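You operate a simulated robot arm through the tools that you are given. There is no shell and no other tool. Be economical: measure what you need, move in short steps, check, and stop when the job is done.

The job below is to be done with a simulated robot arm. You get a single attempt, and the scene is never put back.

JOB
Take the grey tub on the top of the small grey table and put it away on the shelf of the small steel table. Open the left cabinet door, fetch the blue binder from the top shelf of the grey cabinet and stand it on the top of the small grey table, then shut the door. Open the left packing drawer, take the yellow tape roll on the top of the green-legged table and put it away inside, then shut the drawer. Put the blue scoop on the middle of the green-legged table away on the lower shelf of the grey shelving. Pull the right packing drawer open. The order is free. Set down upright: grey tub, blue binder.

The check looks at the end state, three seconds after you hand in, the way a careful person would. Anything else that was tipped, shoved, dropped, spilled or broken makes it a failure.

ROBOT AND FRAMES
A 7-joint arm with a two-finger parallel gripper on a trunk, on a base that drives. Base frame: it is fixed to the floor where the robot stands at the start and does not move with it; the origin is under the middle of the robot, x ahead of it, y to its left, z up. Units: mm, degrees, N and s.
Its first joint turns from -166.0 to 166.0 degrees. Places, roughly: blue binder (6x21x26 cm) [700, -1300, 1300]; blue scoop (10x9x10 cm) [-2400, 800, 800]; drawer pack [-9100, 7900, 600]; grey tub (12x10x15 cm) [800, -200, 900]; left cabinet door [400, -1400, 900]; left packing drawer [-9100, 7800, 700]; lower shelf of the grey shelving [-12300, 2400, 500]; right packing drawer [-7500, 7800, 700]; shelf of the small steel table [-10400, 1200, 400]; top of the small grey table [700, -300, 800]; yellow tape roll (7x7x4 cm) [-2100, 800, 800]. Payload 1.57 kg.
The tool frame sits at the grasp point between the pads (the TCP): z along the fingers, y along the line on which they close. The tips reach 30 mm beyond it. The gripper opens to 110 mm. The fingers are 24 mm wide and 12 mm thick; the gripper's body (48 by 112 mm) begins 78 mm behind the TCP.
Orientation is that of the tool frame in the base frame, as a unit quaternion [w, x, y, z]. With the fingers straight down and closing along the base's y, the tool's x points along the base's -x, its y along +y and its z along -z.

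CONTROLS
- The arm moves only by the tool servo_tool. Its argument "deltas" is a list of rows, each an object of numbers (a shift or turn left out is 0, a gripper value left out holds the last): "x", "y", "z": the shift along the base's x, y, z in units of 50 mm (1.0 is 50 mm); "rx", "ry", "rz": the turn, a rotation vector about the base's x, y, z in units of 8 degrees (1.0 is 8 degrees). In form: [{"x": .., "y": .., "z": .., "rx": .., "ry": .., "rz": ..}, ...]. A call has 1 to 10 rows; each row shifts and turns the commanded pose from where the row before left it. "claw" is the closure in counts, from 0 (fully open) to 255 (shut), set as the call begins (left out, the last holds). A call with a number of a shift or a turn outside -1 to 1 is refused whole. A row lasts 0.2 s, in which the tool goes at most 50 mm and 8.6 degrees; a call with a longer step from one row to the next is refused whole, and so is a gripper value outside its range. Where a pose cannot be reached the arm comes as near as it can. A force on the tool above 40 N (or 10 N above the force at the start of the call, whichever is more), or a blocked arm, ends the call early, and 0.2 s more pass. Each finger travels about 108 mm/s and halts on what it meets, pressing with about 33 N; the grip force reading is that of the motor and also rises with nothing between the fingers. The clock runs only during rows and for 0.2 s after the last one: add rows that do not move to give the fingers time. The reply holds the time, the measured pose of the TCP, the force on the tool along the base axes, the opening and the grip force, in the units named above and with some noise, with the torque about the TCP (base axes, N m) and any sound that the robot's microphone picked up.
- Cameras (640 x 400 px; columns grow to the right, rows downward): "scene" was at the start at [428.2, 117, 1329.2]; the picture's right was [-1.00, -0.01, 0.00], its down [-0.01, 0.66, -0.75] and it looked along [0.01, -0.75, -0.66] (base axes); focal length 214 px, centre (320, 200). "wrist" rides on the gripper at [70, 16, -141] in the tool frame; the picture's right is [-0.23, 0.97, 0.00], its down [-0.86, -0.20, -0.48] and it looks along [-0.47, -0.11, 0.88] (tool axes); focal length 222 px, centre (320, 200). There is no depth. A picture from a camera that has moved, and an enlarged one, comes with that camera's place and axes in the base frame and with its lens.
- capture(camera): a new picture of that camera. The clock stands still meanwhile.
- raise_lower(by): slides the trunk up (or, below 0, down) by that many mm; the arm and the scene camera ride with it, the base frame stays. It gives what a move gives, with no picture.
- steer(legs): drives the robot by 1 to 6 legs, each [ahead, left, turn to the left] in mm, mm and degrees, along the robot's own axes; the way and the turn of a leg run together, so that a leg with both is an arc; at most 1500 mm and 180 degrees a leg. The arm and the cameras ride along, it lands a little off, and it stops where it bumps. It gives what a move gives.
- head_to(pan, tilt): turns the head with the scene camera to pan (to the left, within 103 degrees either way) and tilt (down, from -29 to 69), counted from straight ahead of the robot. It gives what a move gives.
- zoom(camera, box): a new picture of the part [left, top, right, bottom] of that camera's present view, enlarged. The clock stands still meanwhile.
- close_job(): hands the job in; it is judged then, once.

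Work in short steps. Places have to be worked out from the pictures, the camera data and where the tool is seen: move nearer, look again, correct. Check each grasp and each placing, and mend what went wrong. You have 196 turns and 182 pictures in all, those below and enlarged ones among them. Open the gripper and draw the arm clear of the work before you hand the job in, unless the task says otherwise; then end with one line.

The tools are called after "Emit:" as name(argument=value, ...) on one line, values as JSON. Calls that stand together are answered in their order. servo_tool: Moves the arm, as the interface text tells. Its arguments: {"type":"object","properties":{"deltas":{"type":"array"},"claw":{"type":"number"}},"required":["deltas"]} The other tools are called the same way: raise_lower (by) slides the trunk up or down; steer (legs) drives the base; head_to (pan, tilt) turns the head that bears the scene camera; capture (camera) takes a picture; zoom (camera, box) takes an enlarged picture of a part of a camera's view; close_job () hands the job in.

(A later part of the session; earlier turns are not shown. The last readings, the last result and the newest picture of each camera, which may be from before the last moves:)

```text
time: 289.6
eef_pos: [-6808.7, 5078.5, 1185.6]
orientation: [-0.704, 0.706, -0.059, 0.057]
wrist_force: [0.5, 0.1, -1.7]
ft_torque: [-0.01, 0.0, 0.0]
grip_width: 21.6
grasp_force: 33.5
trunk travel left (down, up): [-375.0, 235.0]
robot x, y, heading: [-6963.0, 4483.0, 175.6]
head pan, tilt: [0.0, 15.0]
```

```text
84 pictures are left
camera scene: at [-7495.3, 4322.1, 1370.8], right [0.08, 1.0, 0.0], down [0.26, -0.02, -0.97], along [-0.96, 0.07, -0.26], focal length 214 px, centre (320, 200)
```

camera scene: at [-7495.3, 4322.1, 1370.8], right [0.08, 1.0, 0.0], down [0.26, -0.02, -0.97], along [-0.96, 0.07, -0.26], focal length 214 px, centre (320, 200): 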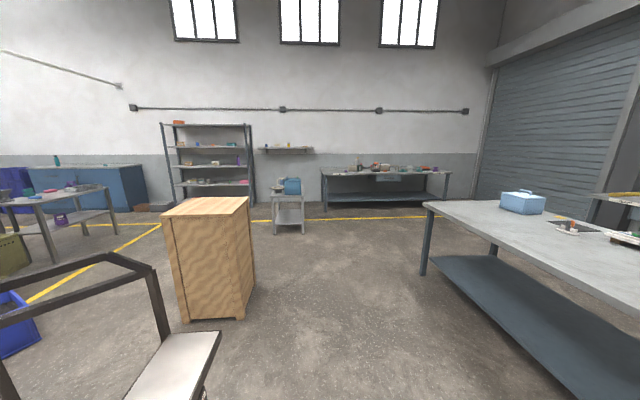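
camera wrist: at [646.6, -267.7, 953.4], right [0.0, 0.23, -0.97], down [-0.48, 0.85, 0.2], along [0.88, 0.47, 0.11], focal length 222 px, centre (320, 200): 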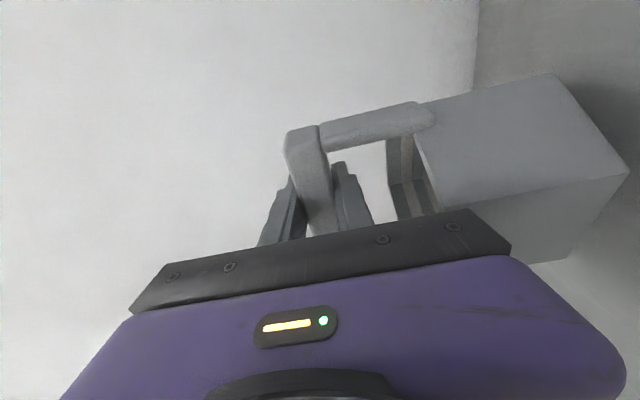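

The small steel table is seen at x −10760…−9995 with its near edge at y≈1300; it has a shelf with a purple item. I drive past the crate, turn to heading 0 so the arm points −y, and move down towards it.

Emit:
steer(legs=[[1500, 0, 4.4], [1500, 0, 0], [40, 0, 0], [0, 0, -180], [0, -1500, 0]])

Emit:
head_to(pan=-80, tilt=20)

Emit:
capture(camera="scene")

Emit:
capture(camera="wrist")

```text
time: 319.3
eef_pos: [-10244.1, 2428.7, 1187.0]
orientation: [-0.049, 0.051, 0.706, -0.704]
wrist_force: [0.1, 0.1, -1.9]
ft_torque: [0.02, 0.03, 0.01]
grip_width: 21.4
grasp_force: 32.9
trunk travel left (down, up): [-375.0, 235.0]
robot x, y, heading: [-10103.3, 3028.4, -2.9]
head pan, tilt: [0.0, 15.0]
```

```text
time: 320.8
eef_pos: [-10244.0, 2430.2, 1186.9]
orientation: [-0.05, 0.052, 0.708, -0.703]
wrist_force: [-0.2, -0.7, -1.6]
ft_torque: [-0.03, 0.03, 0.02]
grip_width: 21.6
grasp_force: 32.8
trunk travel left (down, up): [-375.0, 235.0]
robot x, y, heading: [-10109.7, 3031.2, -3.2]
head pan, tilt: [-80.0, 20.0]
```

```text
83 pictures are left
camera scene: at [-9657.5, 3114.8, 1362.6], right [-0.99, -0.12, 0.0], down [-0.04, 0.34, -0.94], along [0.11, -0.93, -0.34], focal length 214 px, centre (320, 200)
```

scene: 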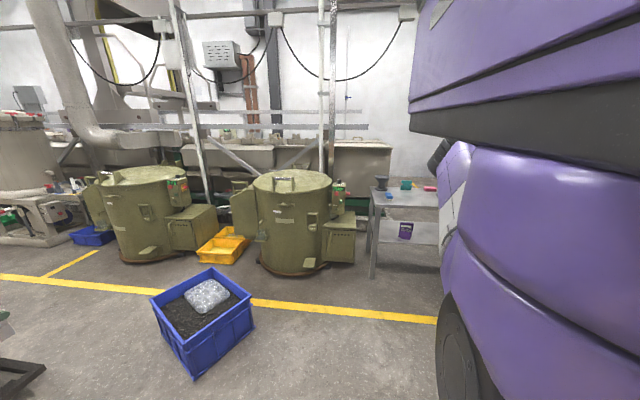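

```text
82 pictures are left
camera wrist: at [-10293.4, 2577.6, 1171.1], right [0.23, -0.03, -0.97], down [0.91, 0.35, 0.2], along [0.34, -0.94, 0.11], focal length 222 px, centre (320, 200)
```

wrist: 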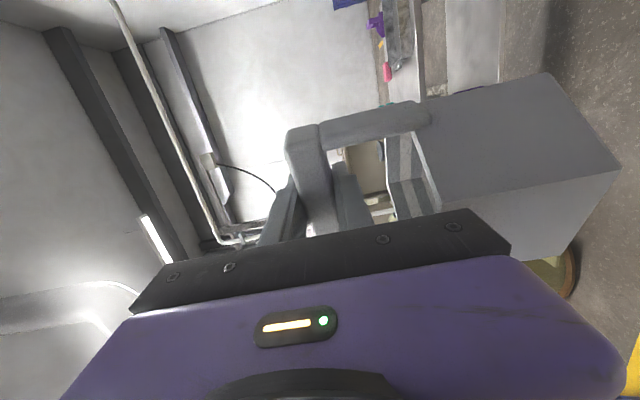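

The table's front-left leg is at about (−9947, 1432), the top at z≈720 and the shelf at ≈370, with a purple container on it near x≈−10240. I move to x≈−10350, lower the trunk, and view the shelf.

Emit:
steer(legs=[[-240, 0, 3.2], [0, -150, 0]])

Emit:
raise_lower(by=-370)

Emit:
servo_tool(deltas=[{"z": -0.9}, {"z": -0.9}, {"z": -0.9}, {"z": -0.9}, {"z": -0.9}])

Emit:
capture(camera="wrist")

Emit:
capture(camera="scene")

```text
time: 323.6
eef_pos: [-10456.3, 2278.0, 1185.4]
orientation: [-0.033, 0.034, 0.707, -0.705]
wrist_force: [-0.3, 1.0, -0.7]
ft_torque: [-0.02, -0.01, 0.01]
grip_width: 21.6
grasp_force: 32.8
trunk travel left (down, up): [-375.0, 235.0]
robot x, y, heading: [-10348.3, 2883.3, -0.4]
head pan, tilt: [-80.0, 20.0]
```

```text
time: 327.1
eef_pos: [-10457.2, 2278.3, 817.0]
orientation: [-0.034, 0.034, 0.708, -0.705]
wrist_force: [-0.5, 0.2, -1.8]
ft_torque: [0.01, 0.0, 0.03]
grip_width: 21.5
grasp_force: 32.9
trunk travel left (down, up): [-5.0, 605.0]
robot x, y, heading: [-10349.5, 2886.4, -0.4]
head pan, tilt: [-80.0, 20.0]
```

```text
time: 328.3
eef_pos: [-10457.1, 2276.5, 590.8]
orientation: [-0.033, 0.035, 0.707, -0.705]
wrist_force: [-0.1, -0.4, -1.0]
ft_torque: [0.0, 0.0, -0.01]
grip_width: 21.8
grasp_force: 33.6
trunk travel left (down, up): [-5.0, 605.0]
robot x, y, heading: [-10347.2, 2883.0, -0.5]
head pan, tilt: [-80.0, 20.0]
```

```text
81 pictures are left
camera wrist: at [-10512.9, 2423.5, 574.7], right [0.23, -0.02, -0.97], down [0.9, 0.39, 0.2], along [0.38, -0.92, 0.11], focal length 222 px, centre (320, 200)
```

wrist: 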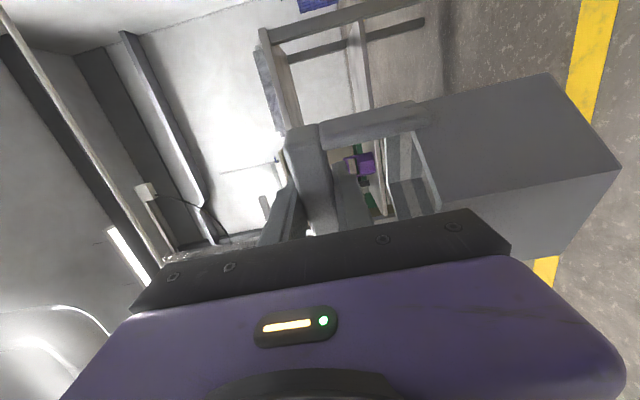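

```text
80 pictures are left
camera scene: at [-9903.3, 2991.7, 992.7], right [-0.99, -0.17, 0.0], down [-0.06, 0.34, -0.94], along [0.16, -0.93, -0.34], focal length 214 px, centre (320, 200)
```

scene: 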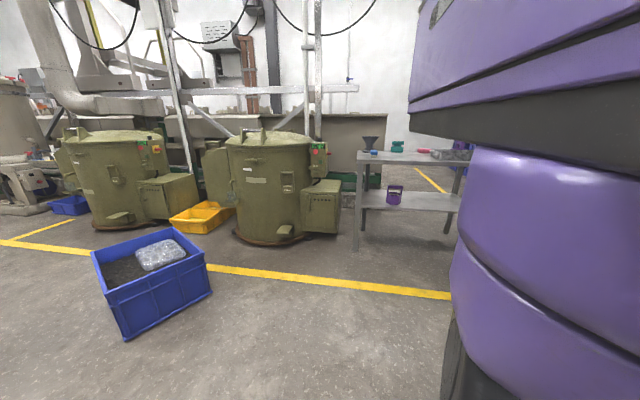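

The arm reaches low enough. I zoom on the table's shelf in the scene camera.

Emit:
zoom(camera="scene", box=[340, 130, 480, 270])

```text
2.86 times, centred on (410, 200) of scene
camera zoom: at [-9903.3, 2991.7, 992.7], right [-0.99, -0.17, 0.0], down [-0.06, 0.34, -0.94], along [0.16, -0.93, -0.34], focal length 613 px, centre (63, 200)
```

zoom: 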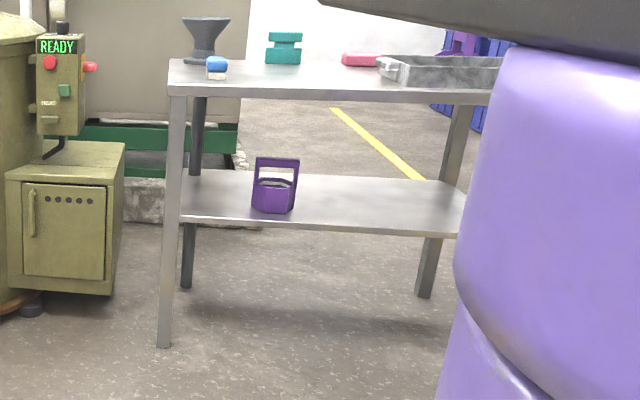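

The shelf is at z≈390, y 972–1440, x −9960…−10650; a purple tub stands at x≈−10205, so x≈−10450 is free. I lower to TCP z 548 and drive towards it, stopping short to check.

Emit:
servo_tool(deltas=[{"z": -0.45}, {"z": -0.4}, {}])

Emit:
steer(legs=[[0, -690, 0]])

Emit:
capture(camera="wrist")

Emit:
capture(camera="scene")

```text
time: 329.1
eef_pos: [-10457.9, 2279.8, 547.7]
orientation: [-0.033, 0.035, 0.707, -0.706]
wrist_force: [0.4, -0.4, -1.0]
ft_torque: [0.01, 0.02, -0.03]
grip_width: 21.9
grasp_force: 33.0
trunk travel left (down, up): [-5.0, 605.0]
robot x, y, heading: [-10348.1, 2884.8, -0.4]
head pan, tilt: [-80.0, 20.0]
```

```text
time: 332.9
eef_pos: [-10467.9, 1602.2, 547.5]
orientation: [-0.035, 0.037, 0.708, -0.705]
wrist_force: [-0.1, 0.3, -2.2]
ft_torque: [-0.02, 0.0, -0.02]
grip_width: 21.3
grasp_force: 32.8
trunk travel left (down, up): [-5.0, 605.0]
robot x, y, heading: [-10351.8, 2209.3, -0.6]
head pan, tilt: [-80.0, 20.0]
```

```text
78 pictures are left
camera wrist: at [-10522.2, 1748.7, 532.2], right [0.23, -0.02, -0.97], down [0.9, 0.39, 0.2], along [0.38, -0.92, 0.11], focal length 222 px, centre (320, 200)
```

wrist: 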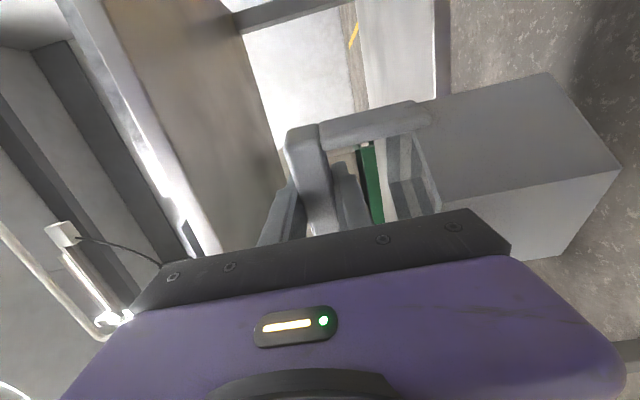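

```text
77 pictures are left
camera scene: at [-9908.9, 2312.1, 992.6], right [-0.99, -0.16, 0.0], down [-0.06, 0.34, -0.94], along [0.15, -0.93, -0.34], focal length 214 px, centre (320, 200)
```

scene: 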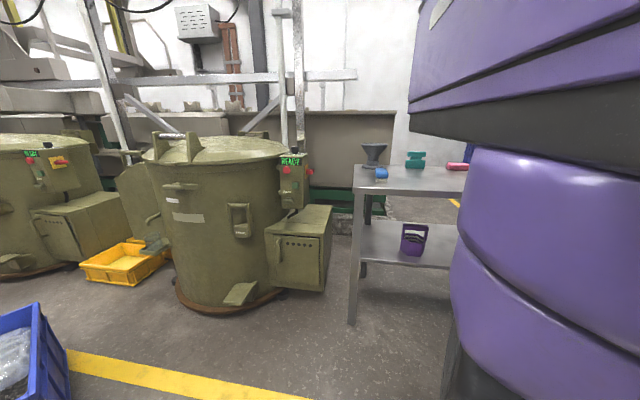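

The shelf is at z≈398 and the tub bottom at about 416. I raise 8 mm for margin and drive 262 mm in.

Emit:
servo_tool(deltas=[{"z": 0.18}, {}])

Emit:
steer(legs=[[0, -262, 0]])

Emit:
capture(camera="wrist")

```text
time: 333.5
eef_pos: [-10467.5, 1602.1, 555.8]
orientation: [-0.035, 0.037, 0.707, -0.705]
wrist_force: [-0.1, -0.5, -1.4]
ft_torque: [-0.01, 0.02, -0.04]
grip_width: 21.5
grasp_force: 33.2
trunk travel left (down, up): [-5.0, 605.0]
robot x, y, heading: [-10358.3, 2209.2, -0.5]
head pan, tilt: [-80.0, 20.0]
```

```text
time: 335.4
eef_pos: [-10471.2, 1338.8, 555.7]
orientation: [-0.035, 0.037, 0.707, -0.705]
wrist_force: [0.3, -0.6, -1.5]
ft_torque: [-0.01, 0.0, 0.01]
grip_width: 21.4
grasp_force: 33.1
trunk travel left (down, up): [-5.0, 605.0]
robot x, y, heading: [-10357.0, 1944.3, -0.8]
head pan, tilt: [-80.0, 20.0]
```

```text
76 pictures are left
camera wrist: at [-10526.1, 1485.6, 540.5], right [0.23, -0.02, -0.97], down [0.9, 0.39, 0.2], along [0.37, -0.92, 0.11], focal length 222 px, centre (320, 200)
```

wrist: 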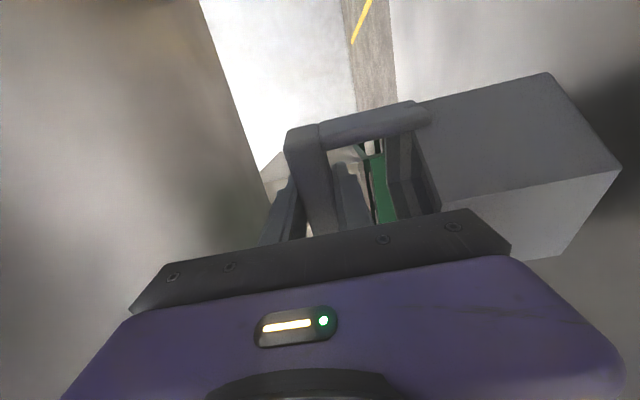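

Over the shelf now. I lower in small steps until contact.

Emit:
servo_tool(deltas=[{"z": -0.12}, {"z": -0.12}, {"z": -0.1}, {}])

Emit:
servo_tool(deltas=[{"z": -0.06}, {"z": -0.06}, {}])

```text
time: 336.4
eef_pos: [-10471.2, 1338.8, 539.7]
orientation: [-0.035, 0.036, 0.708, -0.704]
wrist_force: [1.9, -0.5, -2.3]
ft_torque: [0.0, 0.0, -0.01]
grip_width: 21.7
grasp_force: 32.6
trunk travel left (down, up): [-5.0, 605.0]
robot x, y, heading: [-10355.8, 1940.8, -0.9]
head pan, tilt: [-80.0, 20.0]
```

```text
time: 337.1
eef_pos: [-10472.7, 1338.5, 532.8]
orientation: [-0.035, 0.037, 0.707, -0.706]
wrist_force: [0.7, -0.4, -1.7]
ft_torque: [-0.02, -0.02, 0.0]
grip_width: 21.4
grasp_force: 33.2
trunk travel left (down, up): [-5.0, 605.0]
robot x, y, heading: [-10355.7, 1942.2, -0.8]
head pan, tilt: [-80.0, 20.0]
```

Emit:
servo_tool(deltas=[{"z": -0.05}, {"z": -0.05}, {}])

Emit:
servo_tool(deltas=[{"z": -0.04}, {"z": -0.04}, {}])

```text
time: 337.9
eef_pos: [-10470.8, 1337.5, 528.1]
orientation: [-0.035, 0.036, 0.706, -0.706]
wrist_force: [1.3, 2.2, 5.3]
ft_torque: [0.01, 0.11, -0.02]
grip_width: 21.7
grasp_force: 33.3
trunk travel left (down, up): [-5.0, 605.0]
robot x, y, heading: [-10356.6, 1943.8, -0.9]
head pan, tilt: [-80.0, 20.0]
```

```text
time: 338.8
eef_pos: [-10472.4, 1337.3, 528.5]
orientation: [0.036, -0.035, -0.705, 0.708]
wrist_force: [3.8, 6.8, 38.0]
ft_torque: [0.5, 0.11, -0.28]
grip_width: 21.5
grasp_force: 32.9
trunk travel left (down, up): [-5.0, 605.0]
robot x, y, heading: [-10356.6, 1941.0, -1.1]
head pan, tilt: [-80.0, 20.0]
```

Contact at z≈528. I ease up 5 mm to unload, open to 50 mm only, and withdraw straight along +y.

Emit:
servo_tool(deltas=[{"z": 0.1}, {}])

Emit:
servo_tool(deltas=[{}, {}, {}, {}], claw=139)

Emit:
capture(camera="wrist")

```text
time: 339.4
eef_pos: [-10470.8, 1340.0, 528.8]
orientation: [-0.036, 0.037, 0.708, -0.705]
wrist_force: [-3.4, -7.2, 20.3]
ft_torque: [0.11, 0.12, 0.09]
grip_width: 21.4
grasp_force: 33.2
trunk travel left (down, up): [-5.0, 605.0]
robot x, y, heading: [-10356.6, 1943.4, -0.6]
head pan, tilt: [-80.0, 20.0]
```

```text
time: 340.4
eef_pos: [-10471.7, 1339.2, 528.3]
orientation: [-0.036, 0.037, 0.708, -0.704]
wrist_force: [0.4, -0.1, 0.3]
ft_torque: [0.0, 0.01, 0.0]
grip_width: 50.1
grasp_force: 0.0
trunk travel left (down, up): [-5.0, 605.0]
robot x, y, heading: [-10353.8, 1944.0, -0.5]
head pan, tilt: [-80.0, 20.0]
```

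```text
75 pictures are left
camera wrist: at [-10526.4, 1485.6, 513.7], right [0.23, -0.02, -0.97], down [0.9, 0.39, 0.2], along [0.37, -0.92, 0.11], focal length 222 px, centre (320, 200)
```

wrist: 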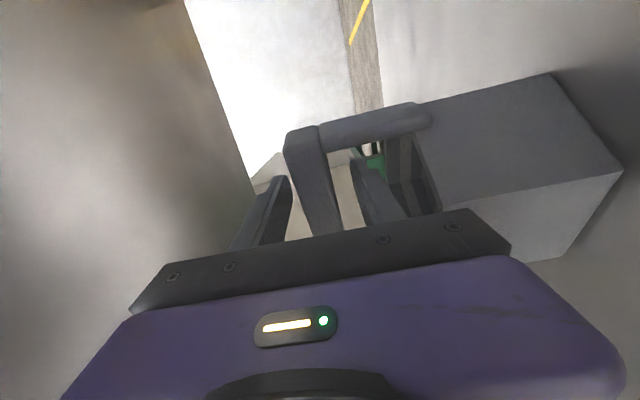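

The bar is free with clearance on both sides. I back the base out along +y by 450 mm and check.

Emit:
steer(legs=[[0, 450, 0]])

Emit:
capture(camera="wrist")

```text
time: 343.1
eef_pos: [-10466.3, 1791.2, 527.9]
orientation: [-0.036, 0.036, 0.707, -0.705]
wrist_force: [0.0, 0.2, 0.2]
ft_torque: [-0.01, 0.01, -0.02]
grip_width: 50.1
grasp_force: 0.1
trunk travel left (down, up): [-5.0, 605.0]
robot x, y, heading: [-10350.9, 2395.1, -1.2]
head pan, tilt: [-80.0, 20.0]
```

```text
74 pictures are left
camera wrist: at [-10521.0, 1936.8, 513.9], right [0.23, -0.02, -0.97], down [0.9, 0.39, 0.2], along [0.37, -0.92, 0.11], focal length 222 px, centre (320, 200)
```

wrist: 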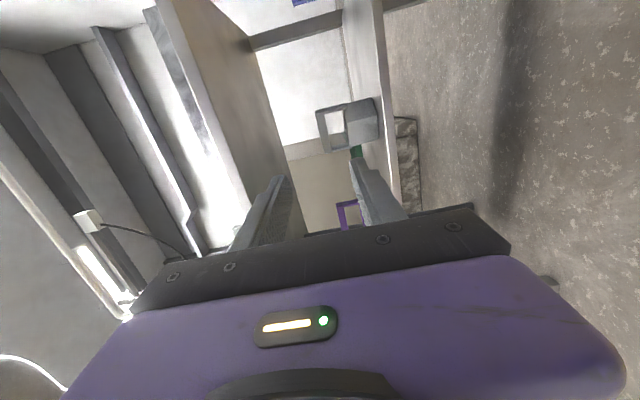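

The tub stands upright on the shelf. The packing drawers are also in this part of the hall, so I open those next while empty-handed: up to y≈4480, turn to heading 180, and look towards +y.

Emit:
raise_lower(by=370)

Emit:
steer(legs=[[330, 0, 1.2], [0, 1500, 0], [0, 600, 0], [0, 0, 180]])

Emit:
head_to(pan=-70, tilt=15)

Emit:
capture(camera="scene")

Emit:
head_to(pan=-103, tilt=15)

Emit:
capture(camera="scene")

```text
time: 346.6
eef_pos: [-10466.5, 1791.3, 898.5]
orientation: [-0.035, 0.037, 0.707, -0.705]
wrist_force: [-0.5, -0.2, -0.6]
ft_torque: [-0.02, -0.02, 0.02]
grip_width: 50.2
grasp_force: 0.1
trunk travel left (down, up): [-375.0, 235.0]
robot x, y, heading: [-10351.7, 2394.0, -0.8]
head pan, tilt: [-80.0, 20.0]
```

```text
time: 366.4
eef_pos: [-9897.9, 5109.2, 899.5]
orientation: [-0.706, 0.708, -0.022, 0.021]
wrist_force: [-0.3, 0.0, -0.1]
ft_torque: [0.02, -0.02, -0.02]
grip_width: 50.1
grasp_force: 0.1
trunk travel left (down, up): [-375.0, 235.0]
robot x, y, heading: [-9984.4, 4500.9, -178.3]
head pan, tilt: [-80.0, 20.0]
```

```text
time: 367.1
eef_pos: [-9897.1, 5109.2, 899.2]
orientation: [-0.705, 0.709, -0.022, 0.02]
wrist_force: [0.3, -0.3, 0.5]
ft_torque: [-0.02, -0.01, -0.02]
grip_width: 49.9
grasp_force: 0.1
trunk travel left (down, up): [-375.0, 235.0]
robot x, y, heading: [-9987.6, 4498.7, -178.4]
head pan, tilt: [-70.0, 15.0]
```

```text
73 pictures are left
camera scene: at [-10442.4, 4375.1, 1370.7], right [0.93, 0.37, 0.0], down [0.1, -0.24, -0.97], along [-0.36, 0.9, -0.26], focal length 214 px, centre (320, 200)
```

scene: 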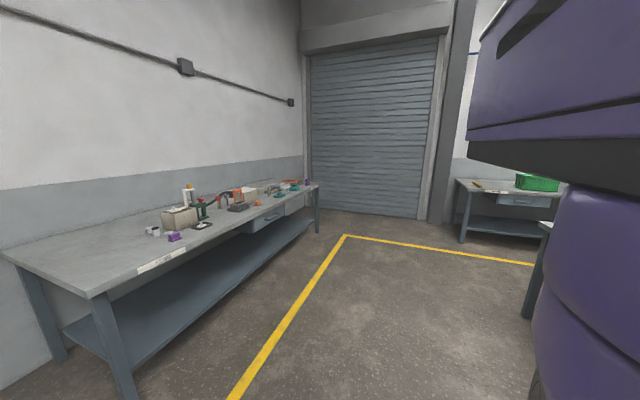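

```text
time: 368.1
eef_pos: [-9897.4, 5109.0, 899.8]
orientation: [-0.705, 0.708, -0.022, 0.021]
wrist_force: [-0.3, 1.1, -0.3]
ft_torque: [-0.01, 0.02, 0.0]
grip_width: 50.1
grasp_force: 0.1
trunk travel left (down, up): [-375.0, 235.0]
robot x, y, heading: [-9987.0, 4501.5, -178.1]
head pan, tilt: [-103.0, 15.0]
```

```text
72 pictures are left
camera scene: at [-10389.7, 4379.8, 1370.8], right [0.98, -0.2, 0.0], down [-0.05, -0.25, -0.97], along [0.19, 0.95, -0.26], focal length 214 px, centre (320, 200)
```

scene: 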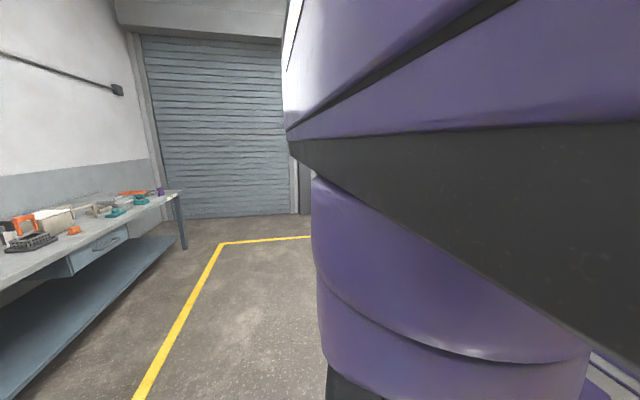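

The packing bench is at x≥−9607 with its front at y≈7720, and the left drawer is near (−9088, 7720, 700). I drive to y≈6750, shift to its x, and look with the wrist camera.

Emit:
steer(legs=[[0, -1500, -1.8], [0, -720, 0], [-760, 0, 0]])

Emit:
raise_lower(by=-100)

Emit:
capture(camera="wrist")

Emit:
head_to(pan=-80, tilt=25)

Emit:
capture(camera="scene")

```text
time: 382.7
eef_pos: [-9135.0, 7313.1, 898.4]
orientation: [-0.705, 0.707, -0.034, 0.033]
wrist_force: [-0.3, -0.2, 0.5]
ft_torque: [0.0, -0.01, 0.01]
grip_width: 50.3
grasp_force: 0.0
trunk travel left (down, up): [-375.0, 235.0]
robot x, y, heading: [-9248.4, 6709.8, 179.6]
head pan, tilt: [-103.0, 15.0]
```

```text
time: 384.0
eef_pos: [-9135.8, 7312.5, 798.4]
orientation: [-0.705, 0.707, -0.034, 0.033]
wrist_force: [0.6, 0.3, -0.2]
ft_torque: [0.03, 0.01, -0.01]
grip_width: 49.9
grasp_force: 0.1
trunk travel left (down, up): [-275.0, 335.0]
robot x, y, heading: [-9246.5, 6706.1, 179.7]
head pan, tilt: [-103.0, 15.0]
```

```text
71 pictures are left
camera wrist: at [-9079.1, 7164.3, 783.9], right [-0.23, 0.02, -0.97], down [-0.9, -0.39, 0.2], along [-0.38, 0.92, 0.11], focal length 222 px, centre (320, 200)
```

wrist: 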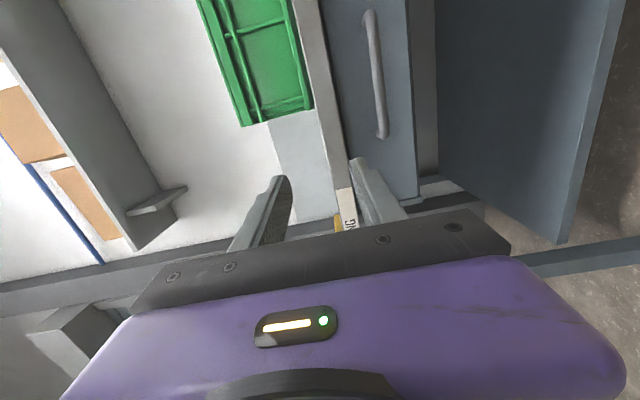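

```text
time: 384.9
eef_pos: [-9134.5, 7313.1, 798.5]
orientation: [-0.705, 0.707, -0.034, 0.032]
wrist_force: [0.3, -0.1, -0.2]
ft_torque: [-0.04, -0.02, 0.02]
grip_width: 50.4
grasp_force: 0.0
trunk travel left (down, up): [-275.0, 335.0]
robot x, y, heading: [-9246.0, 6708.4, 179.7]
head pan, tilt: [-80.0, 25.0]
```

```text
70 pictures are left
camera scene: at [-9689.2, 6601.0, 1254.6], right [0.99, 0.17, 0.0], down [0.07, -0.42, -0.91], along [-0.15, 0.89, -0.42], focal length 214 px, centre (320, 200)
```

scene: 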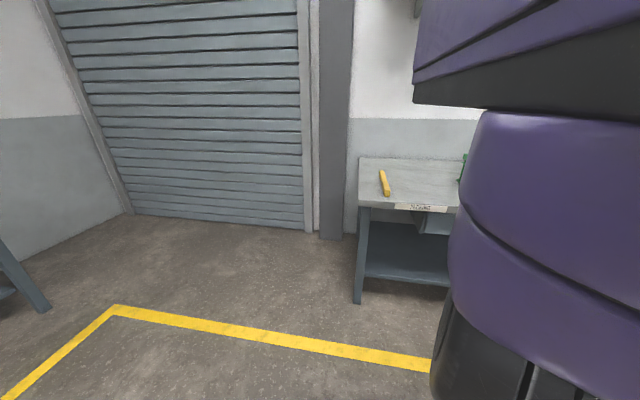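

The drawer's bar handle runs along x from −9170 to −8942 at z≈670. I lower to that height, shift +80 in x, and drive 200 mm nearer.

Emit:
raise_lower(by=-128)

Emit:
steer(legs=[[-60, 0, 0], [0, -200, 0]])

Emit:
servo_tool(deltas=[{}, {}], claw=85)

Emit:
capture(camera="wrist")

```text
time: 386.4
eef_pos: [-9135.3, 7312.8, 671.2]
orientation: [-0.704, 0.708, -0.033, 0.033]
wrist_force: [0.2, 0.3, 0.3]
ft_torque: [0.03, 0.0, 0.0]
grip_width: 50.3
grasp_force: 0.1
trunk travel left (down, up): [-147.0, 463.0]
robot x, y, heading: [-9244.0, 6707.1, 179.5]
head pan, tilt: [-80.0, 25.0]
```

```text
time: 388.6
eef_pos: [-9076.0, 7512.5, 670.8]
orientation: [-0.704, 0.708, -0.033, 0.032]
wrist_force: [-0.6, -0.3, -0.2]
ft_torque: [0.03, 0.01, 0.02]
grip_width: 50.1
grasp_force: 0.0
trunk travel left (down, up): [-147.0, 463.0]
robot x, y, heading: [-9181.5, 6904.8, 180.0]
head pan, tilt: [-80.0, 25.0]
```

```text
time: 389.2
eef_pos: [-9076.2, 7513.1, 670.3]
orientation: [-0.705, 0.708, -0.033, 0.031]
wrist_force: [0.2, 0.3, 0.8]
ft_torque: [-0.01, -0.01, -0.03]
grip_width: 73.5
grasp_force: 0.2
trunk travel left (down, up): [-147.0, 463.0]
robot x, y, heading: [-9185.3, 6904.9, 179.8]
head pan, tilt: [-80.0, 25.0]
```

```text
69 pictures are left
camera wrist: at [-9019.3, 7363.9, 655.7], right [-0.23, 0.02, -0.97], down [-0.9, -0.4, 0.2], along [-0.38, 0.92, 0.11], focal length 222 px, centre (320, 200)
```

wrist: 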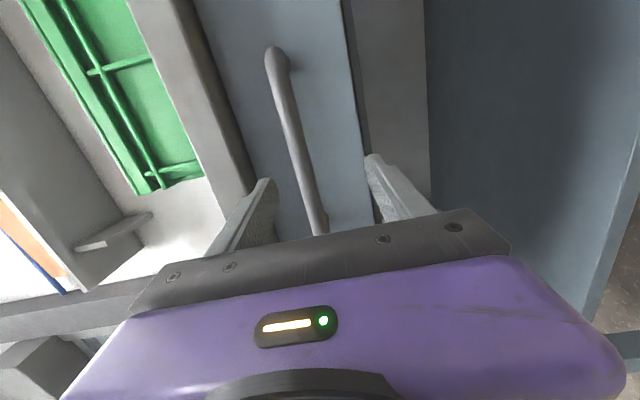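

Triangulation puts the handle at y≈7597, z≈690. I raise 20 mm, extend 78 mm and close.

Emit:
servo_tool(deltas=[{"z": 0.4}, {"y": 0.5}, {"y": 0.5}, {"y": 0.5}, {}])

Emit:
servo_tool(deltas=[{}, {}, {}, {}], claw=255)

Emit:
capture(camera="wrist")

```text
time: 390.4
eef_pos: [-9074.2, 7590.0, 691.4]
orientation: [-0.704, 0.708, -0.033, 0.032]
wrist_force: [0.0, 0.1, 0.0]
ft_torque: [0.0, 0.02, 0.01]
grip_width: 73.2
grasp_force: 0.2
trunk travel left (down, up): [-147.0, 463.0]
robot x, y, heading: [-9186.9, 6905.9, 179.7]
head pan, tilt: [-80.0, 25.0]
```

```text
time: 391.4
eef_pos: [-9075.5, 7587.8, 688.4]
orientation: [-0.702, 0.71, -0.034, 0.032]
wrist_force: [-0.8, -1.6, -22.2]
ft_torque: [0.16, -0.44, -0.13]
grip_width: 17.9
grasp_force: 32.3
trunk travel left (down, up): [-147.0, 463.0]
robot x, y, heading: [-9186.1, 6905.2, 180.0]
head pan, tilt: [-80.0, 25.0]
```

```text
68 pictures are left
camera wrist: at [-9019.4, 7440.1, 673.7], right [-0.23, 0.01, -0.97], down [-0.9, -0.39, 0.21], along [-0.38, 0.92, 0.1], focal length 222 px, centre (320, 200)
```

wrist: 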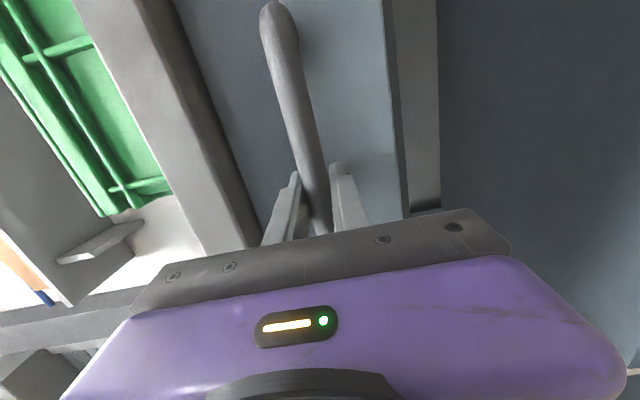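

Gripped at 17.9 mm. I ease the vertical preload and pull with the arm first.

Emit:
servo_tool(deltas=[{"z": -0.06}, {"y": -0.3}, {"y": -0.3}, {"y": -0.3}, {}])

Emit:
steer(legs=[[0, 190, 0]])

Emit:
capture(camera="wrist")

```text
time: 392.6
eef_pos: [-9075.8, 7541.9, 687.3]
orientation: [-0.705, 0.708, -0.035, 0.031]
wrist_force: [-2.3, 2.1, -19.5]
ft_torque: [0.24, -0.18, -0.82]
grip_width: 17.8
grasp_force: 32.5
trunk travel left (down, up): [-147.0, 463.0]
robot x, y, heading: [-9186.8, 6906.3, 179.8]
head pan, tilt: [-80.0, 25.0]
```

```text
time: 394.1
eef_pos: [-9076.4, 7356.3, 687.9]
orientation: [-0.704, 0.708, -0.034, 0.032]
wrist_force: [0.0, 1.4, -20.7]
ft_torque: [0.18, -0.28, 0.23]
grip_width: 18.0
grasp_force: 32.6
trunk travel left (down, up): [-147.0, 463.0]
robot x, y, heading: [-9190.6, 6720.3, 179.7]
head pan, tilt: [-80.0, 25.0]
```

```text
67 pictures are left
camera wrist: at [-9020.0, 7206.7, 673.1], right [-0.23, 0.02, -0.97], down [-0.9, -0.4, 0.2], along [-0.38, 0.92, 0.1], focal length 222 px, centre (320, 200)
```

wrist: 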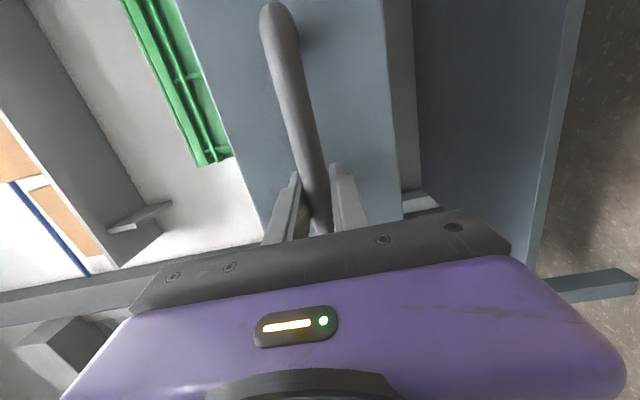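

The drawer is open by 231 mm. I release and back off, then move along +x to the right drawer (x≈−7500).

Emit:
servo_tool(deltas=[{}, {}, {}], claw=85)

Emit:
steer(legs=[[0, 130, 0], [-1500, 0, 0]])

Emit:
capture(camera="wrist")

```text
time: 394.9
eef_pos: [-9076.1, 7354.2, 688.7]
orientation: [-0.704, 0.708, -0.033, 0.032]
wrist_force: [-0.5, -0.2, 0.0]
ft_torque: [0.01, 0.01, -0.02]
grip_width: 73.6
grasp_force: 0.0
trunk travel left (down, up): [-147.0, 463.0]
robot x, y, heading: [-9185.8, 6720.4, 179.9]
head pan, tilt: [-80.0, 25.0]
```

```text
time: 396.1
eef_pos: [-9079.4, 7281.5, 686.9]
orientation: [-0.703, 0.71, -0.031, 0.03]
wrist_force: [0.1, 0.1, -0.1]
ft_torque: [-0.02, 0.01, 0.0]
grip_width: 73.2
grasp_force: 0.1
trunk travel left (down, up): [-147.0, 463.0]
robot x, y, heading: [-9186.4, 6647.9, -179.7]
head pan, tilt: [-80.0, 25.0]
stopped in leg 1: the robot was blocked; the commanded pose is now the measured one
```

```text
66 pictures are left
camera wrist: at [-9023.0, 7133.0, 672.8], right [-0.23, 0.01, -0.97], down [-0.89, -0.4, 0.21], along [-0.39, 0.92, 0.1], focal length 222 px, centre (320, 200)
```

wrist: 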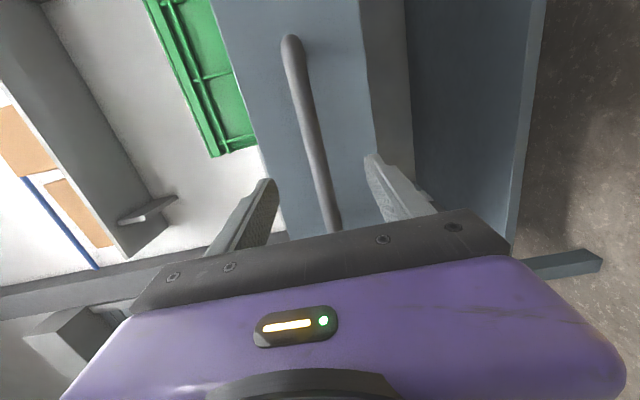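

The base bumped the blue-box table behind at y≈6648. I move 25 mm off it, retract the arm instead, and drive along +x.

Emit:
steer(legs=[[0, -25, -0.3]])

Emit:
servo_tool(deltas=[{"y": -0.5}, {"y": -0.5}, {}])

Emit:
steer(legs=[[-1500, 0, 0]])

Emit:
capture(camera="wrist")

```text
time: 396.9
eef_pos: [-9077.1, 7306.2, 687.7]
orientation: [-0.703, 0.709, -0.035, 0.033]
wrist_force: [-0.2, 0.5, 0.1]
ft_torque: [-0.03, -0.01, -0.01]
grip_width: 73.8
grasp_force: 0.0
trunk travel left (down, up): [-147.0, 463.0]
robot x, y, heading: [-9184.6, 6670.1, -179.7]
head pan, tilt: [-80.0, 25.0]
```

```text
time: 397.7
eef_pos: [-9077.4, 7254.9, 686.3]
orientation: [-0.703, 0.709, -0.033, 0.032]
wrist_force: [0.4, 0.5, 0.0]
ft_torque: [-0.01, -0.02, 0.0]
grip_width: 73.5
grasp_force: 0.1
trunk travel left (down, up): [-147.0, 463.0]
robot x, y, heading: [-9187.7, 6673.1, -179.8]
head pan, tilt: [-80.0, 25.0]
```

```text
time: 405.1
eef_pos: [-7586.8, 7262.2, 686.2]
orientation: [-0.703, 0.71, -0.031, 0.03]
wrist_force: [0.1, -0.5, 1.3]
ft_torque: [0.02, 0.01, -0.02]
grip_width: 73.5
grasp_force: 0.2
trunk travel left (down, up): [-147.0, 463.0]
robot x, y, heading: [-7694.0, 6676.7, -179.6]
head pan, tilt: [-80.0, 25.0]
```

```text
65 pictures are left
camera wrist: at [-7529.1, 7113.3, 671.0], right [-0.23, 0.01, -0.97], down [-0.89, -0.4, 0.2], along [-0.39, 0.92, 0.1], focal length 222 px, centre (320, 200)
```

wrist: 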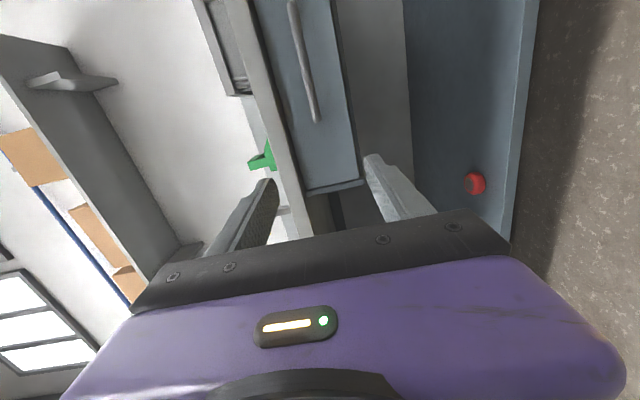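

The right drawer's handle spans x −7559…−7369 at z≈690. I shift +120 in x, drive 240 mm nearer, then extend onto it.

Emit:
steer(legs=[[-122, 0, 0], [0, -235, 0]])

Emit:
capture(camera="wrist")

```text
time: 407.7
eef_pos: [-7468.6, 7498.3, 685.2]
orientation: [-0.704, 0.709, -0.032, 0.03]
wrist_force: [0.7, 0.4, -0.3]
ft_torque: [0.0, 0.02, 0.0]
grip_width: 73.3
grasp_force: 0.1
trunk travel left (down, up): [-147.0, 463.0]
robot x, y, heading: [-7572.5, 6911.6, -179.6]
head pan, tilt: [-80.0, 25.0]
```

```text
64 pictures are left
camera wrist: at [-7411.8, 7350.0, 671.0], right [-0.23, 0.01, -0.97], down [-0.89, -0.4, 0.21], along [-0.39, 0.92, 0.1], focal length 222 px, centre (320, 200)
```

wrist: 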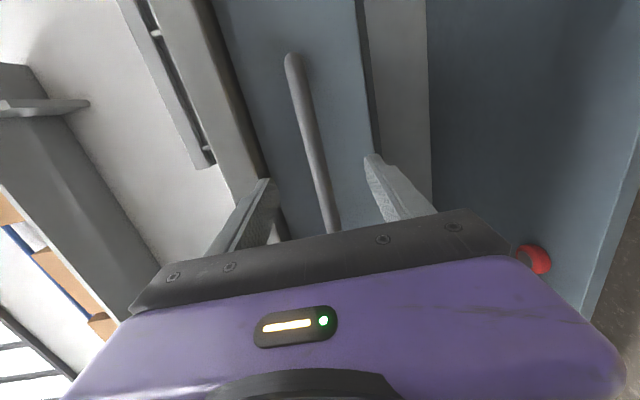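

Same geometry as before. I extend 90 mm, close, and check.

Emit:
servo_tool(deltas=[{"y": 0.6}, {"y": 0.6}, {"y": 0.6}, {}])

Emit:
servo_tool(deltas=[{}, {}, {}, {}], claw=255)

Emit:
servo_tool(deltas=[{"y": -0.3}, {"y": -0.3}, {"y": -0.3}, {}])

```text
time: 408.7
eef_pos: [-7470.8, 7588.9, 687.1]
orientation: [-0.704, 0.709, -0.03, 0.029]
wrist_force: [-0.2, 0.4, 1.5]
ft_torque: [0.0, 0.0, 0.01]
grip_width: 73.5
grasp_force: 0.1
trunk travel left (down, up): [-147.0, 463.0]
robot x, y, heading: [-7577.8, 6910.5, -179.7]
head pan, tilt: [-80.0, 25.0]
```

```text
time: 409.7
eef_pos: [-7470.2, 7590.5, 687.7]
orientation: [-0.705, 0.708, -0.031, 0.028]
wrist_force: [-1.0, -1.7, 11.9]
ft_torque: [-0.14, -0.16, 0.27]
grip_width: 17.9
grasp_force: 32.8
trunk travel left (down, up): [-147.0, 463.0]
robot x, y, heading: [-7572.9, 6914.5, -179.3]
head pan, tilt: [-80.0, 25.0]
```

```text
time: 410.7
eef_pos: [-7471.3, 7544.7, 687.9]
orientation: [-0.706, 0.707, -0.03, 0.028]
wrist_force: [-8.5, 1.3, 25.7]
ft_torque: [-0.29, -0.03, -0.24]
grip_width: 18.0
grasp_force: 32.6
trunk travel left (down, up): [-147.0, 463.0]
robot x, y, heading: [-7575.5, 6914.9, -179.4]
head pan, tilt: [-80.0, 25.0]
```

It is moving; I pull 220 mm more with the base.

Emit:
steer(legs=[[0, 220, 0]])

Emit:
capture(camera="wrist")

```text
time: 412.4
eef_pos: [-7472.3, 7324.0, 688.9]
orientation: [-0.706, 0.708, -0.028, 0.027]
wrist_force: [-26.1, 0.6, 28.5]
ft_torque: [-0.42, -0.19, -0.55]
grip_width: 17.4
grasp_force: 32.8
trunk travel left (down, up): [-147.0, 463.0]
robot x, y, heading: [-7567.3, 6690.0, -179.4]
head pan, tilt: [-80.0, 25.0]
```

```text
63 pictures are left
camera wrist: at [-7412.6, 7176.4, 672.4], right [-0.23, 0.02, -0.97], down [-0.89, -0.41, 0.2], along [-0.4, 0.91, 0.11], focal length 222 px, centre (320, 200)
```

wrist: 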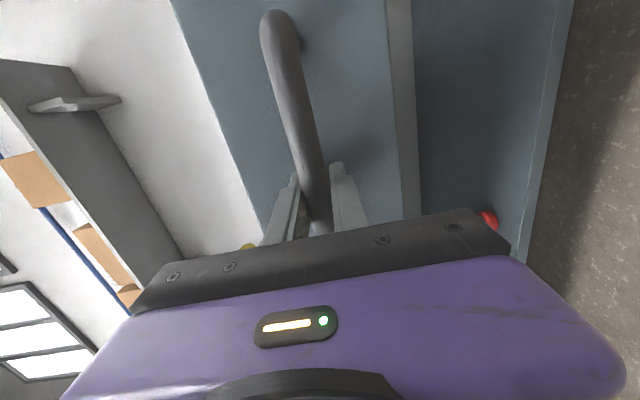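

The right drawer is open by about 266 mm. I release, retract, raise the trunk, and take the known way back west and round.

Emit:
servo_tool(deltas=[{}, {}, {"y": -0.6}, {"y": -0.6}, {}], claw=85)

Emit:
capture(camera="wrist")

Emit:
raise_lower(by=460)

Emit:
steer(legs=[[1500, 0, -0.6], [920, 0, 0], [0, 1500, 0], [0, 700, 0]])

```text
time: 413.6
eef_pos: [-7471.8, 7263.9, 687.6]
orientation: [-0.707, 0.707, -0.028, 0.027]
wrist_force: [0.3, -0.2, -0.6]
ft_torque: [0.02, 0.0, -0.01]
grip_width: 73.2
grasp_force: 0.1
trunk travel left (down, up): [-147.0, 463.0]
robot x, y, heading: [-7572.0, 6696.9, -179.3]
head pan, tilt: [-80.0, 25.0]
```

```text
62 pictures are left
camera wrist: at [-7413.4, 7116.4, 672.2], right [-0.23, 0.02, -0.97], down [-0.89, -0.41, 0.2], along [-0.4, 0.91, 0.11], focal length 222 px, centre (320, 200)
```

wrist: 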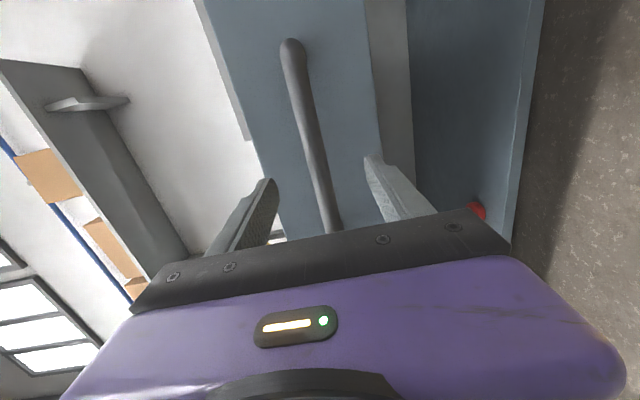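

```text
refused: 460 is not a number from -400 to 400
```

```text
time: 436.0
eef_pos: [-9863.9, 5027.3, 687.4]
orientation: [-0.706, 0.707, -0.019, 0.019]
wrist_force: [0.8, 0.5, -0.1]
ft_torque: [-0.01, -0.01, 0.01]
grip_width: 73.5
grasp_force: 0.0
trunk travel left (down, up): [-147.0, 463.0]
robot x, y, heading: [-9948.3, 4451.5, -177.8]
head pan, tilt: [-80.0, 25.0]
```

The raise was refused for its size, but the way was clear. I raise 400 mm and drive back east along y≈4450.

Emit:
raise_lower(by=400)

Emit:
steer(legs=[[-1500, 0, -2.2], [-1500, 0, 0], [-1500, 0, 0], [-1400, 0, 0]])

Emit:
head_to(pan=80, tilt=20)

Emit:
capture(camera="scene")

```text
time: 439.8
eef_pos: [-9862.9, 5026.6, 1087.2]
orientation: [-0.706, 0.708, -0.02, 0.018]
wrist_force: [0.5, 0.7, 0.7]
ft_torque: [0.02, 0.0, -0.02]
grip_width: 73.5
grasp_force: 0.0
trunk travel left (down, up): [-547.0, 63.0]
robot x, y, heading: [-9949.9, 4458.9, -178.6]
head pan, tilt: [-80.0, 25.0]
```

```text
time: 467.8
eef_pos: [-3946.9, 4999.0, 1087.6]
orientation: [-0.706, 0.707, -0.035, 0.035]
wrist_force: [-0.3, 0.1, -0.3]
ft_torque: [-0.02, 0.0, -0.01]
grip_width: 73.2
grasp_force: 0.1
trunk travel left (down, up): [-547.0, 63.0]
robot x, y, heading: [-4058.1, 4432.4, 179.3]
head pan, tilt: [-80.0, 25.0]
```

```text
time: 470.3
eef_pos: [-3946.1, 5000.4, 1086.3]
orientation: [-0.706, 0.707, -0.036, 0.035]
wrist_force: [0.0, 0.2, 0.3]
ft_torque: [0.0, 0.01, 0.01]
grip_width: 73.3
grasp_force: 0.1
trunk travel left (down, up): [-547.0, 63.0]
robot x, y, heading: [-4062.2, 4431.4, 179.3]
head pan, tilt: [80.0, 20.0]
```

```text
61 pictures are left
camera scene: at [-4505.5, 4146.4, 1534.6], right [-0.98, 0.19, 0.0], down [0.06, 0.34, -0.94], along [-0.17, -0.92, -0.34], focal length 214 px, centre (320, 200)
```

scene: 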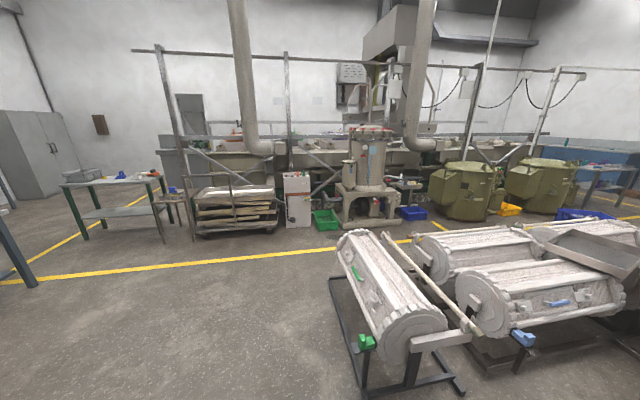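

The floor is open here. I turn to heading 0 (arm towards −y), come down at x≈−2540 to y≈1560, between the tables.

Emit:
steer(legs=[[0, 0, 180], [1500, 0, 0.7], [30, 0, 0], [0, -1500, 0], [0, -1100, 0]])

Emit:
head_to(pan=-60, tilt=35)

Emit:
capture(camera="scene")

```text
time: 497.7
eef_pos: [-2761.9, 1163.3, 1087.9]
orientation: [-0.043, 0.044, 0.706, -0.705]
wrist_force: [0.4, -0.2, -1.1]
ft_torque: [0.0, -0.01, 0.0]
grip_width: 73.5
grasp_force: 0.1
trunk travel left (down, up): [-547.0, 63.0]
robot x, y, heading: [-2638.6, 1728.5, -2.2]
head pan, tilt: [80.0, 20.0]
```

```text
time: 499.9
eef_pos: [-2762.8, 1162.6, 1086.6]
orientation: [-0.043, 0.044, 0.706, -0.705]
wrist_force: [0.6, -0.7, 0.2]
ft_torque: [0.03, 0.02, -0.01]
grip_width: 73.4
grasp_force: 0.0
trunk travel left (down, up): [-547.0, 63.0]
robot x, y, heading: [-2639.0, 1729.7, -2.4]
head pan, tilt: [-60.0, 35.0]
```

```text
60 pictures are left
camera scene: at [-2161.2, 1836.8, 1510.8], right [-0.88, -0.47, 0.0], down [-0.27, 0.51, -0.82], along [0.38, -0.72, -0.57], focal length 214 px, centre (320, 200)
```

scene: 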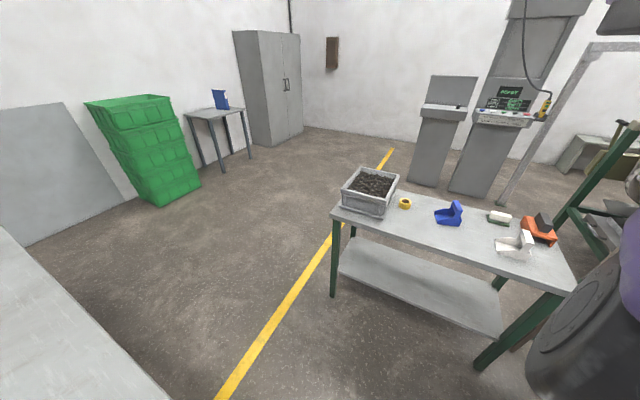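

The tape is at about (−2129, 757), the scoop at about (−2352, 800). I zoom to see both.

Emit:
zoom(camera="scene", box=[380, 180, 500, 260])

```text
5.00 times, centred on (440, 220) of scene
camera zoom: at [-2161.2, 1836.8, 1510.8], right [-0.88, -0.47, 0.0], down [-0.27, 0.51, -0.82], along [0.38, -0.72, -0.57], focal length 1072 px, centre (-280, 100)
```

zoom: 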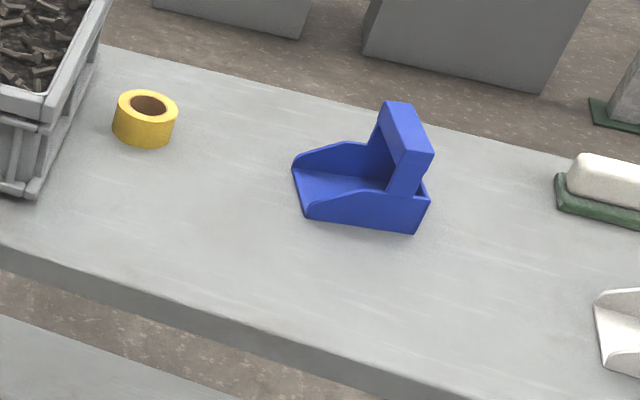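

The tape lies flat beside the crate at about (−2129, 770), and the scoop has a cross bar at z≈885. I'll do the tape first, top-down with the fingers closing along y. I move between the tables and turn the tool to point down.

Emit:
steer(legs=[[110, 0, 2.3], [0, -155, 0], [440, 0, 0]])

Emit:
servo_tool(deltas=[{"rx": 1}, {"rx": 1}, {"rx": 1}, {"rx": 1}, {"rx": 1}, {"rx": 1}, {"rx": 1}, {"rx": 1}, {"rx": 1}, {"rx": 1}])

Emit:
servo_tool(deltas=[{"rx": 1}, {"rx": 0.25}, {}], claw=30)

Emit:
capture(camera="wrist")

```text
time: 504.4
eef_pos: [-2186.8, 1004.1, 1087.5]
orientation: [-0.027, 0.027, 0.707, -0.706]
wrist_force: [0.1, -0.9, 0.4]
ft_torque: [0.03, 0.0, 0.05]
grip_width: 73.3
grasp_force: 0.2
trunk travel left (down, up): [-547.0, 63.0]
robot x, y, heading: [-2083.7, 1576.5, 0.6]
head pan, tilt: [-60.0, 35.0]
```

```text
time: 506.6
eef_pos: [-2187.6, 1005.6, 1086.4]
orientation: [-0.037, 0.005, 0.996, -0.084]
wrist_force: [-0.3, -0.5, 0.9]
ft_torque: [0.0, -0.03, -0.03]
grip_width: 73.3
grasp_force: 0.1
trunk travel left (down, up): [-547.0, 63.0]
robot x, y, heading: [-2086.7, 1573.8, 0.8]
head pan, tilt: [-60.0, 35.0]
```

```text
time: 507.4
eef_pos: [-2187.5, 1004.0, 1087.3]
orientation: [-0.037, 0.001, 0.999, 0.002]
wrist_force: [0.5, 0.8, 0.7]
ft_torque: [0.01, 0.0, 0.03]
grip_width: 96.9
grasp_force: 0.0
trunk travel left (down, up): [-547.0, 63.0]
robot x, y, heading: [-2090.2, 1578.9, 0.7]
head pan, tilt: [-60.0, 35.0]
```

```text
58 pictures are left
camera wrist: at [-2245.9, 1018.8, 1233.8], right [0.23, 0.97, -0.01], down [0.89, -0.2, 0.41], along [0.4, -0.11, -0.91], focal length 222 px, centre (320, 200)
```

wrist: 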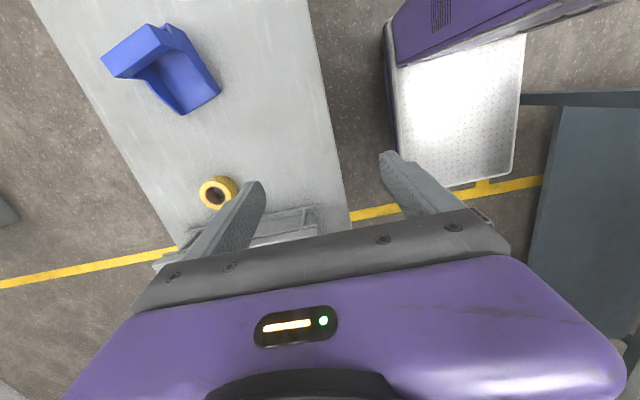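

The tape is at (−2131, 777). I correct the 4° tilt and move above it.

Emit:
servo_tool(deltas=[{"x": 0.22, "y": -0.9, "ry": -0.53}, {"x": 0.22, "y": -0.9}, {"x": 0.22, "y": -0.9}, {"x": 0.22, "y": -0.9}, {"x": 0.24, "y": -0.94}, {}])

Emit:
servo_tool(deltas=[{"z": -0.9}, {"z": -0.9}, {"z": -0.8}, {}])

Emit:
capture(camera="wrist")

```text
time: 508.8
eef_pos: [-2104.9, 935.3, 1083.4]
orientation: [0.0, 0.001, 1.0, 0.001]
wrist_force: [0.2, 0.2, 0.9]
ft_torque: [0.01, -0.02, 0.02]
grip_width: 97.0
grasp_force: 0.1
out of reach, approached as far as the arm can: row 1, 2, 3, 4, 5
trunk travel left (down, up): [-547.0, 63.0]
robot x, y, heading: [-2090.9, 1577.7, 1.2]
head pan, tilt: [-60.0, 35.0]
```

```text
time: 509.8
eef_pos: [-2094.3, 953.4, 952.9]
orientation: [0.0, 0.001, 1.0, 0.0]
wrist_force: [0.3, 0.4, -0.4]
ft_torque: [0.03, 0.08, -0.02]
grip_width: 97.1
grasp_force: 0.1
out of reach, approached as far as the arm can: row 1, 2, 3
trunk travel left (down, up): [-547.0, 63.0]
robot x, y, heading: [-2086.5, 1578.0, 0.5]
head pan, tilt: [-60.0, 35.0]
```

```text
57 pictures are left
camera wrist: at [-2163.7, 968.3, 1095.0], right [0.23, 0.97, 0.0], down [0.85, -0.2, 0.48], along [0.47, -0.11, -0.88], focal length 222 px, centre (320, 200)
```

wrist: 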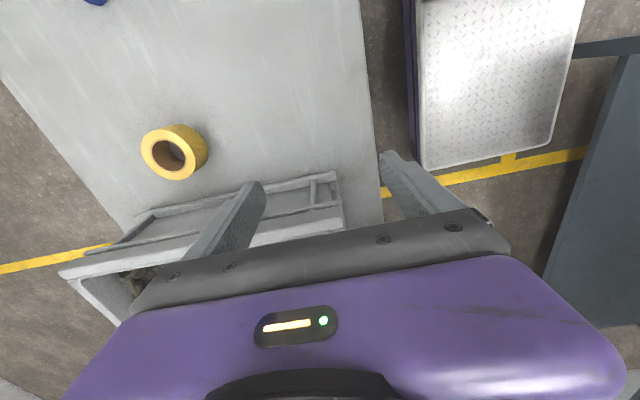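

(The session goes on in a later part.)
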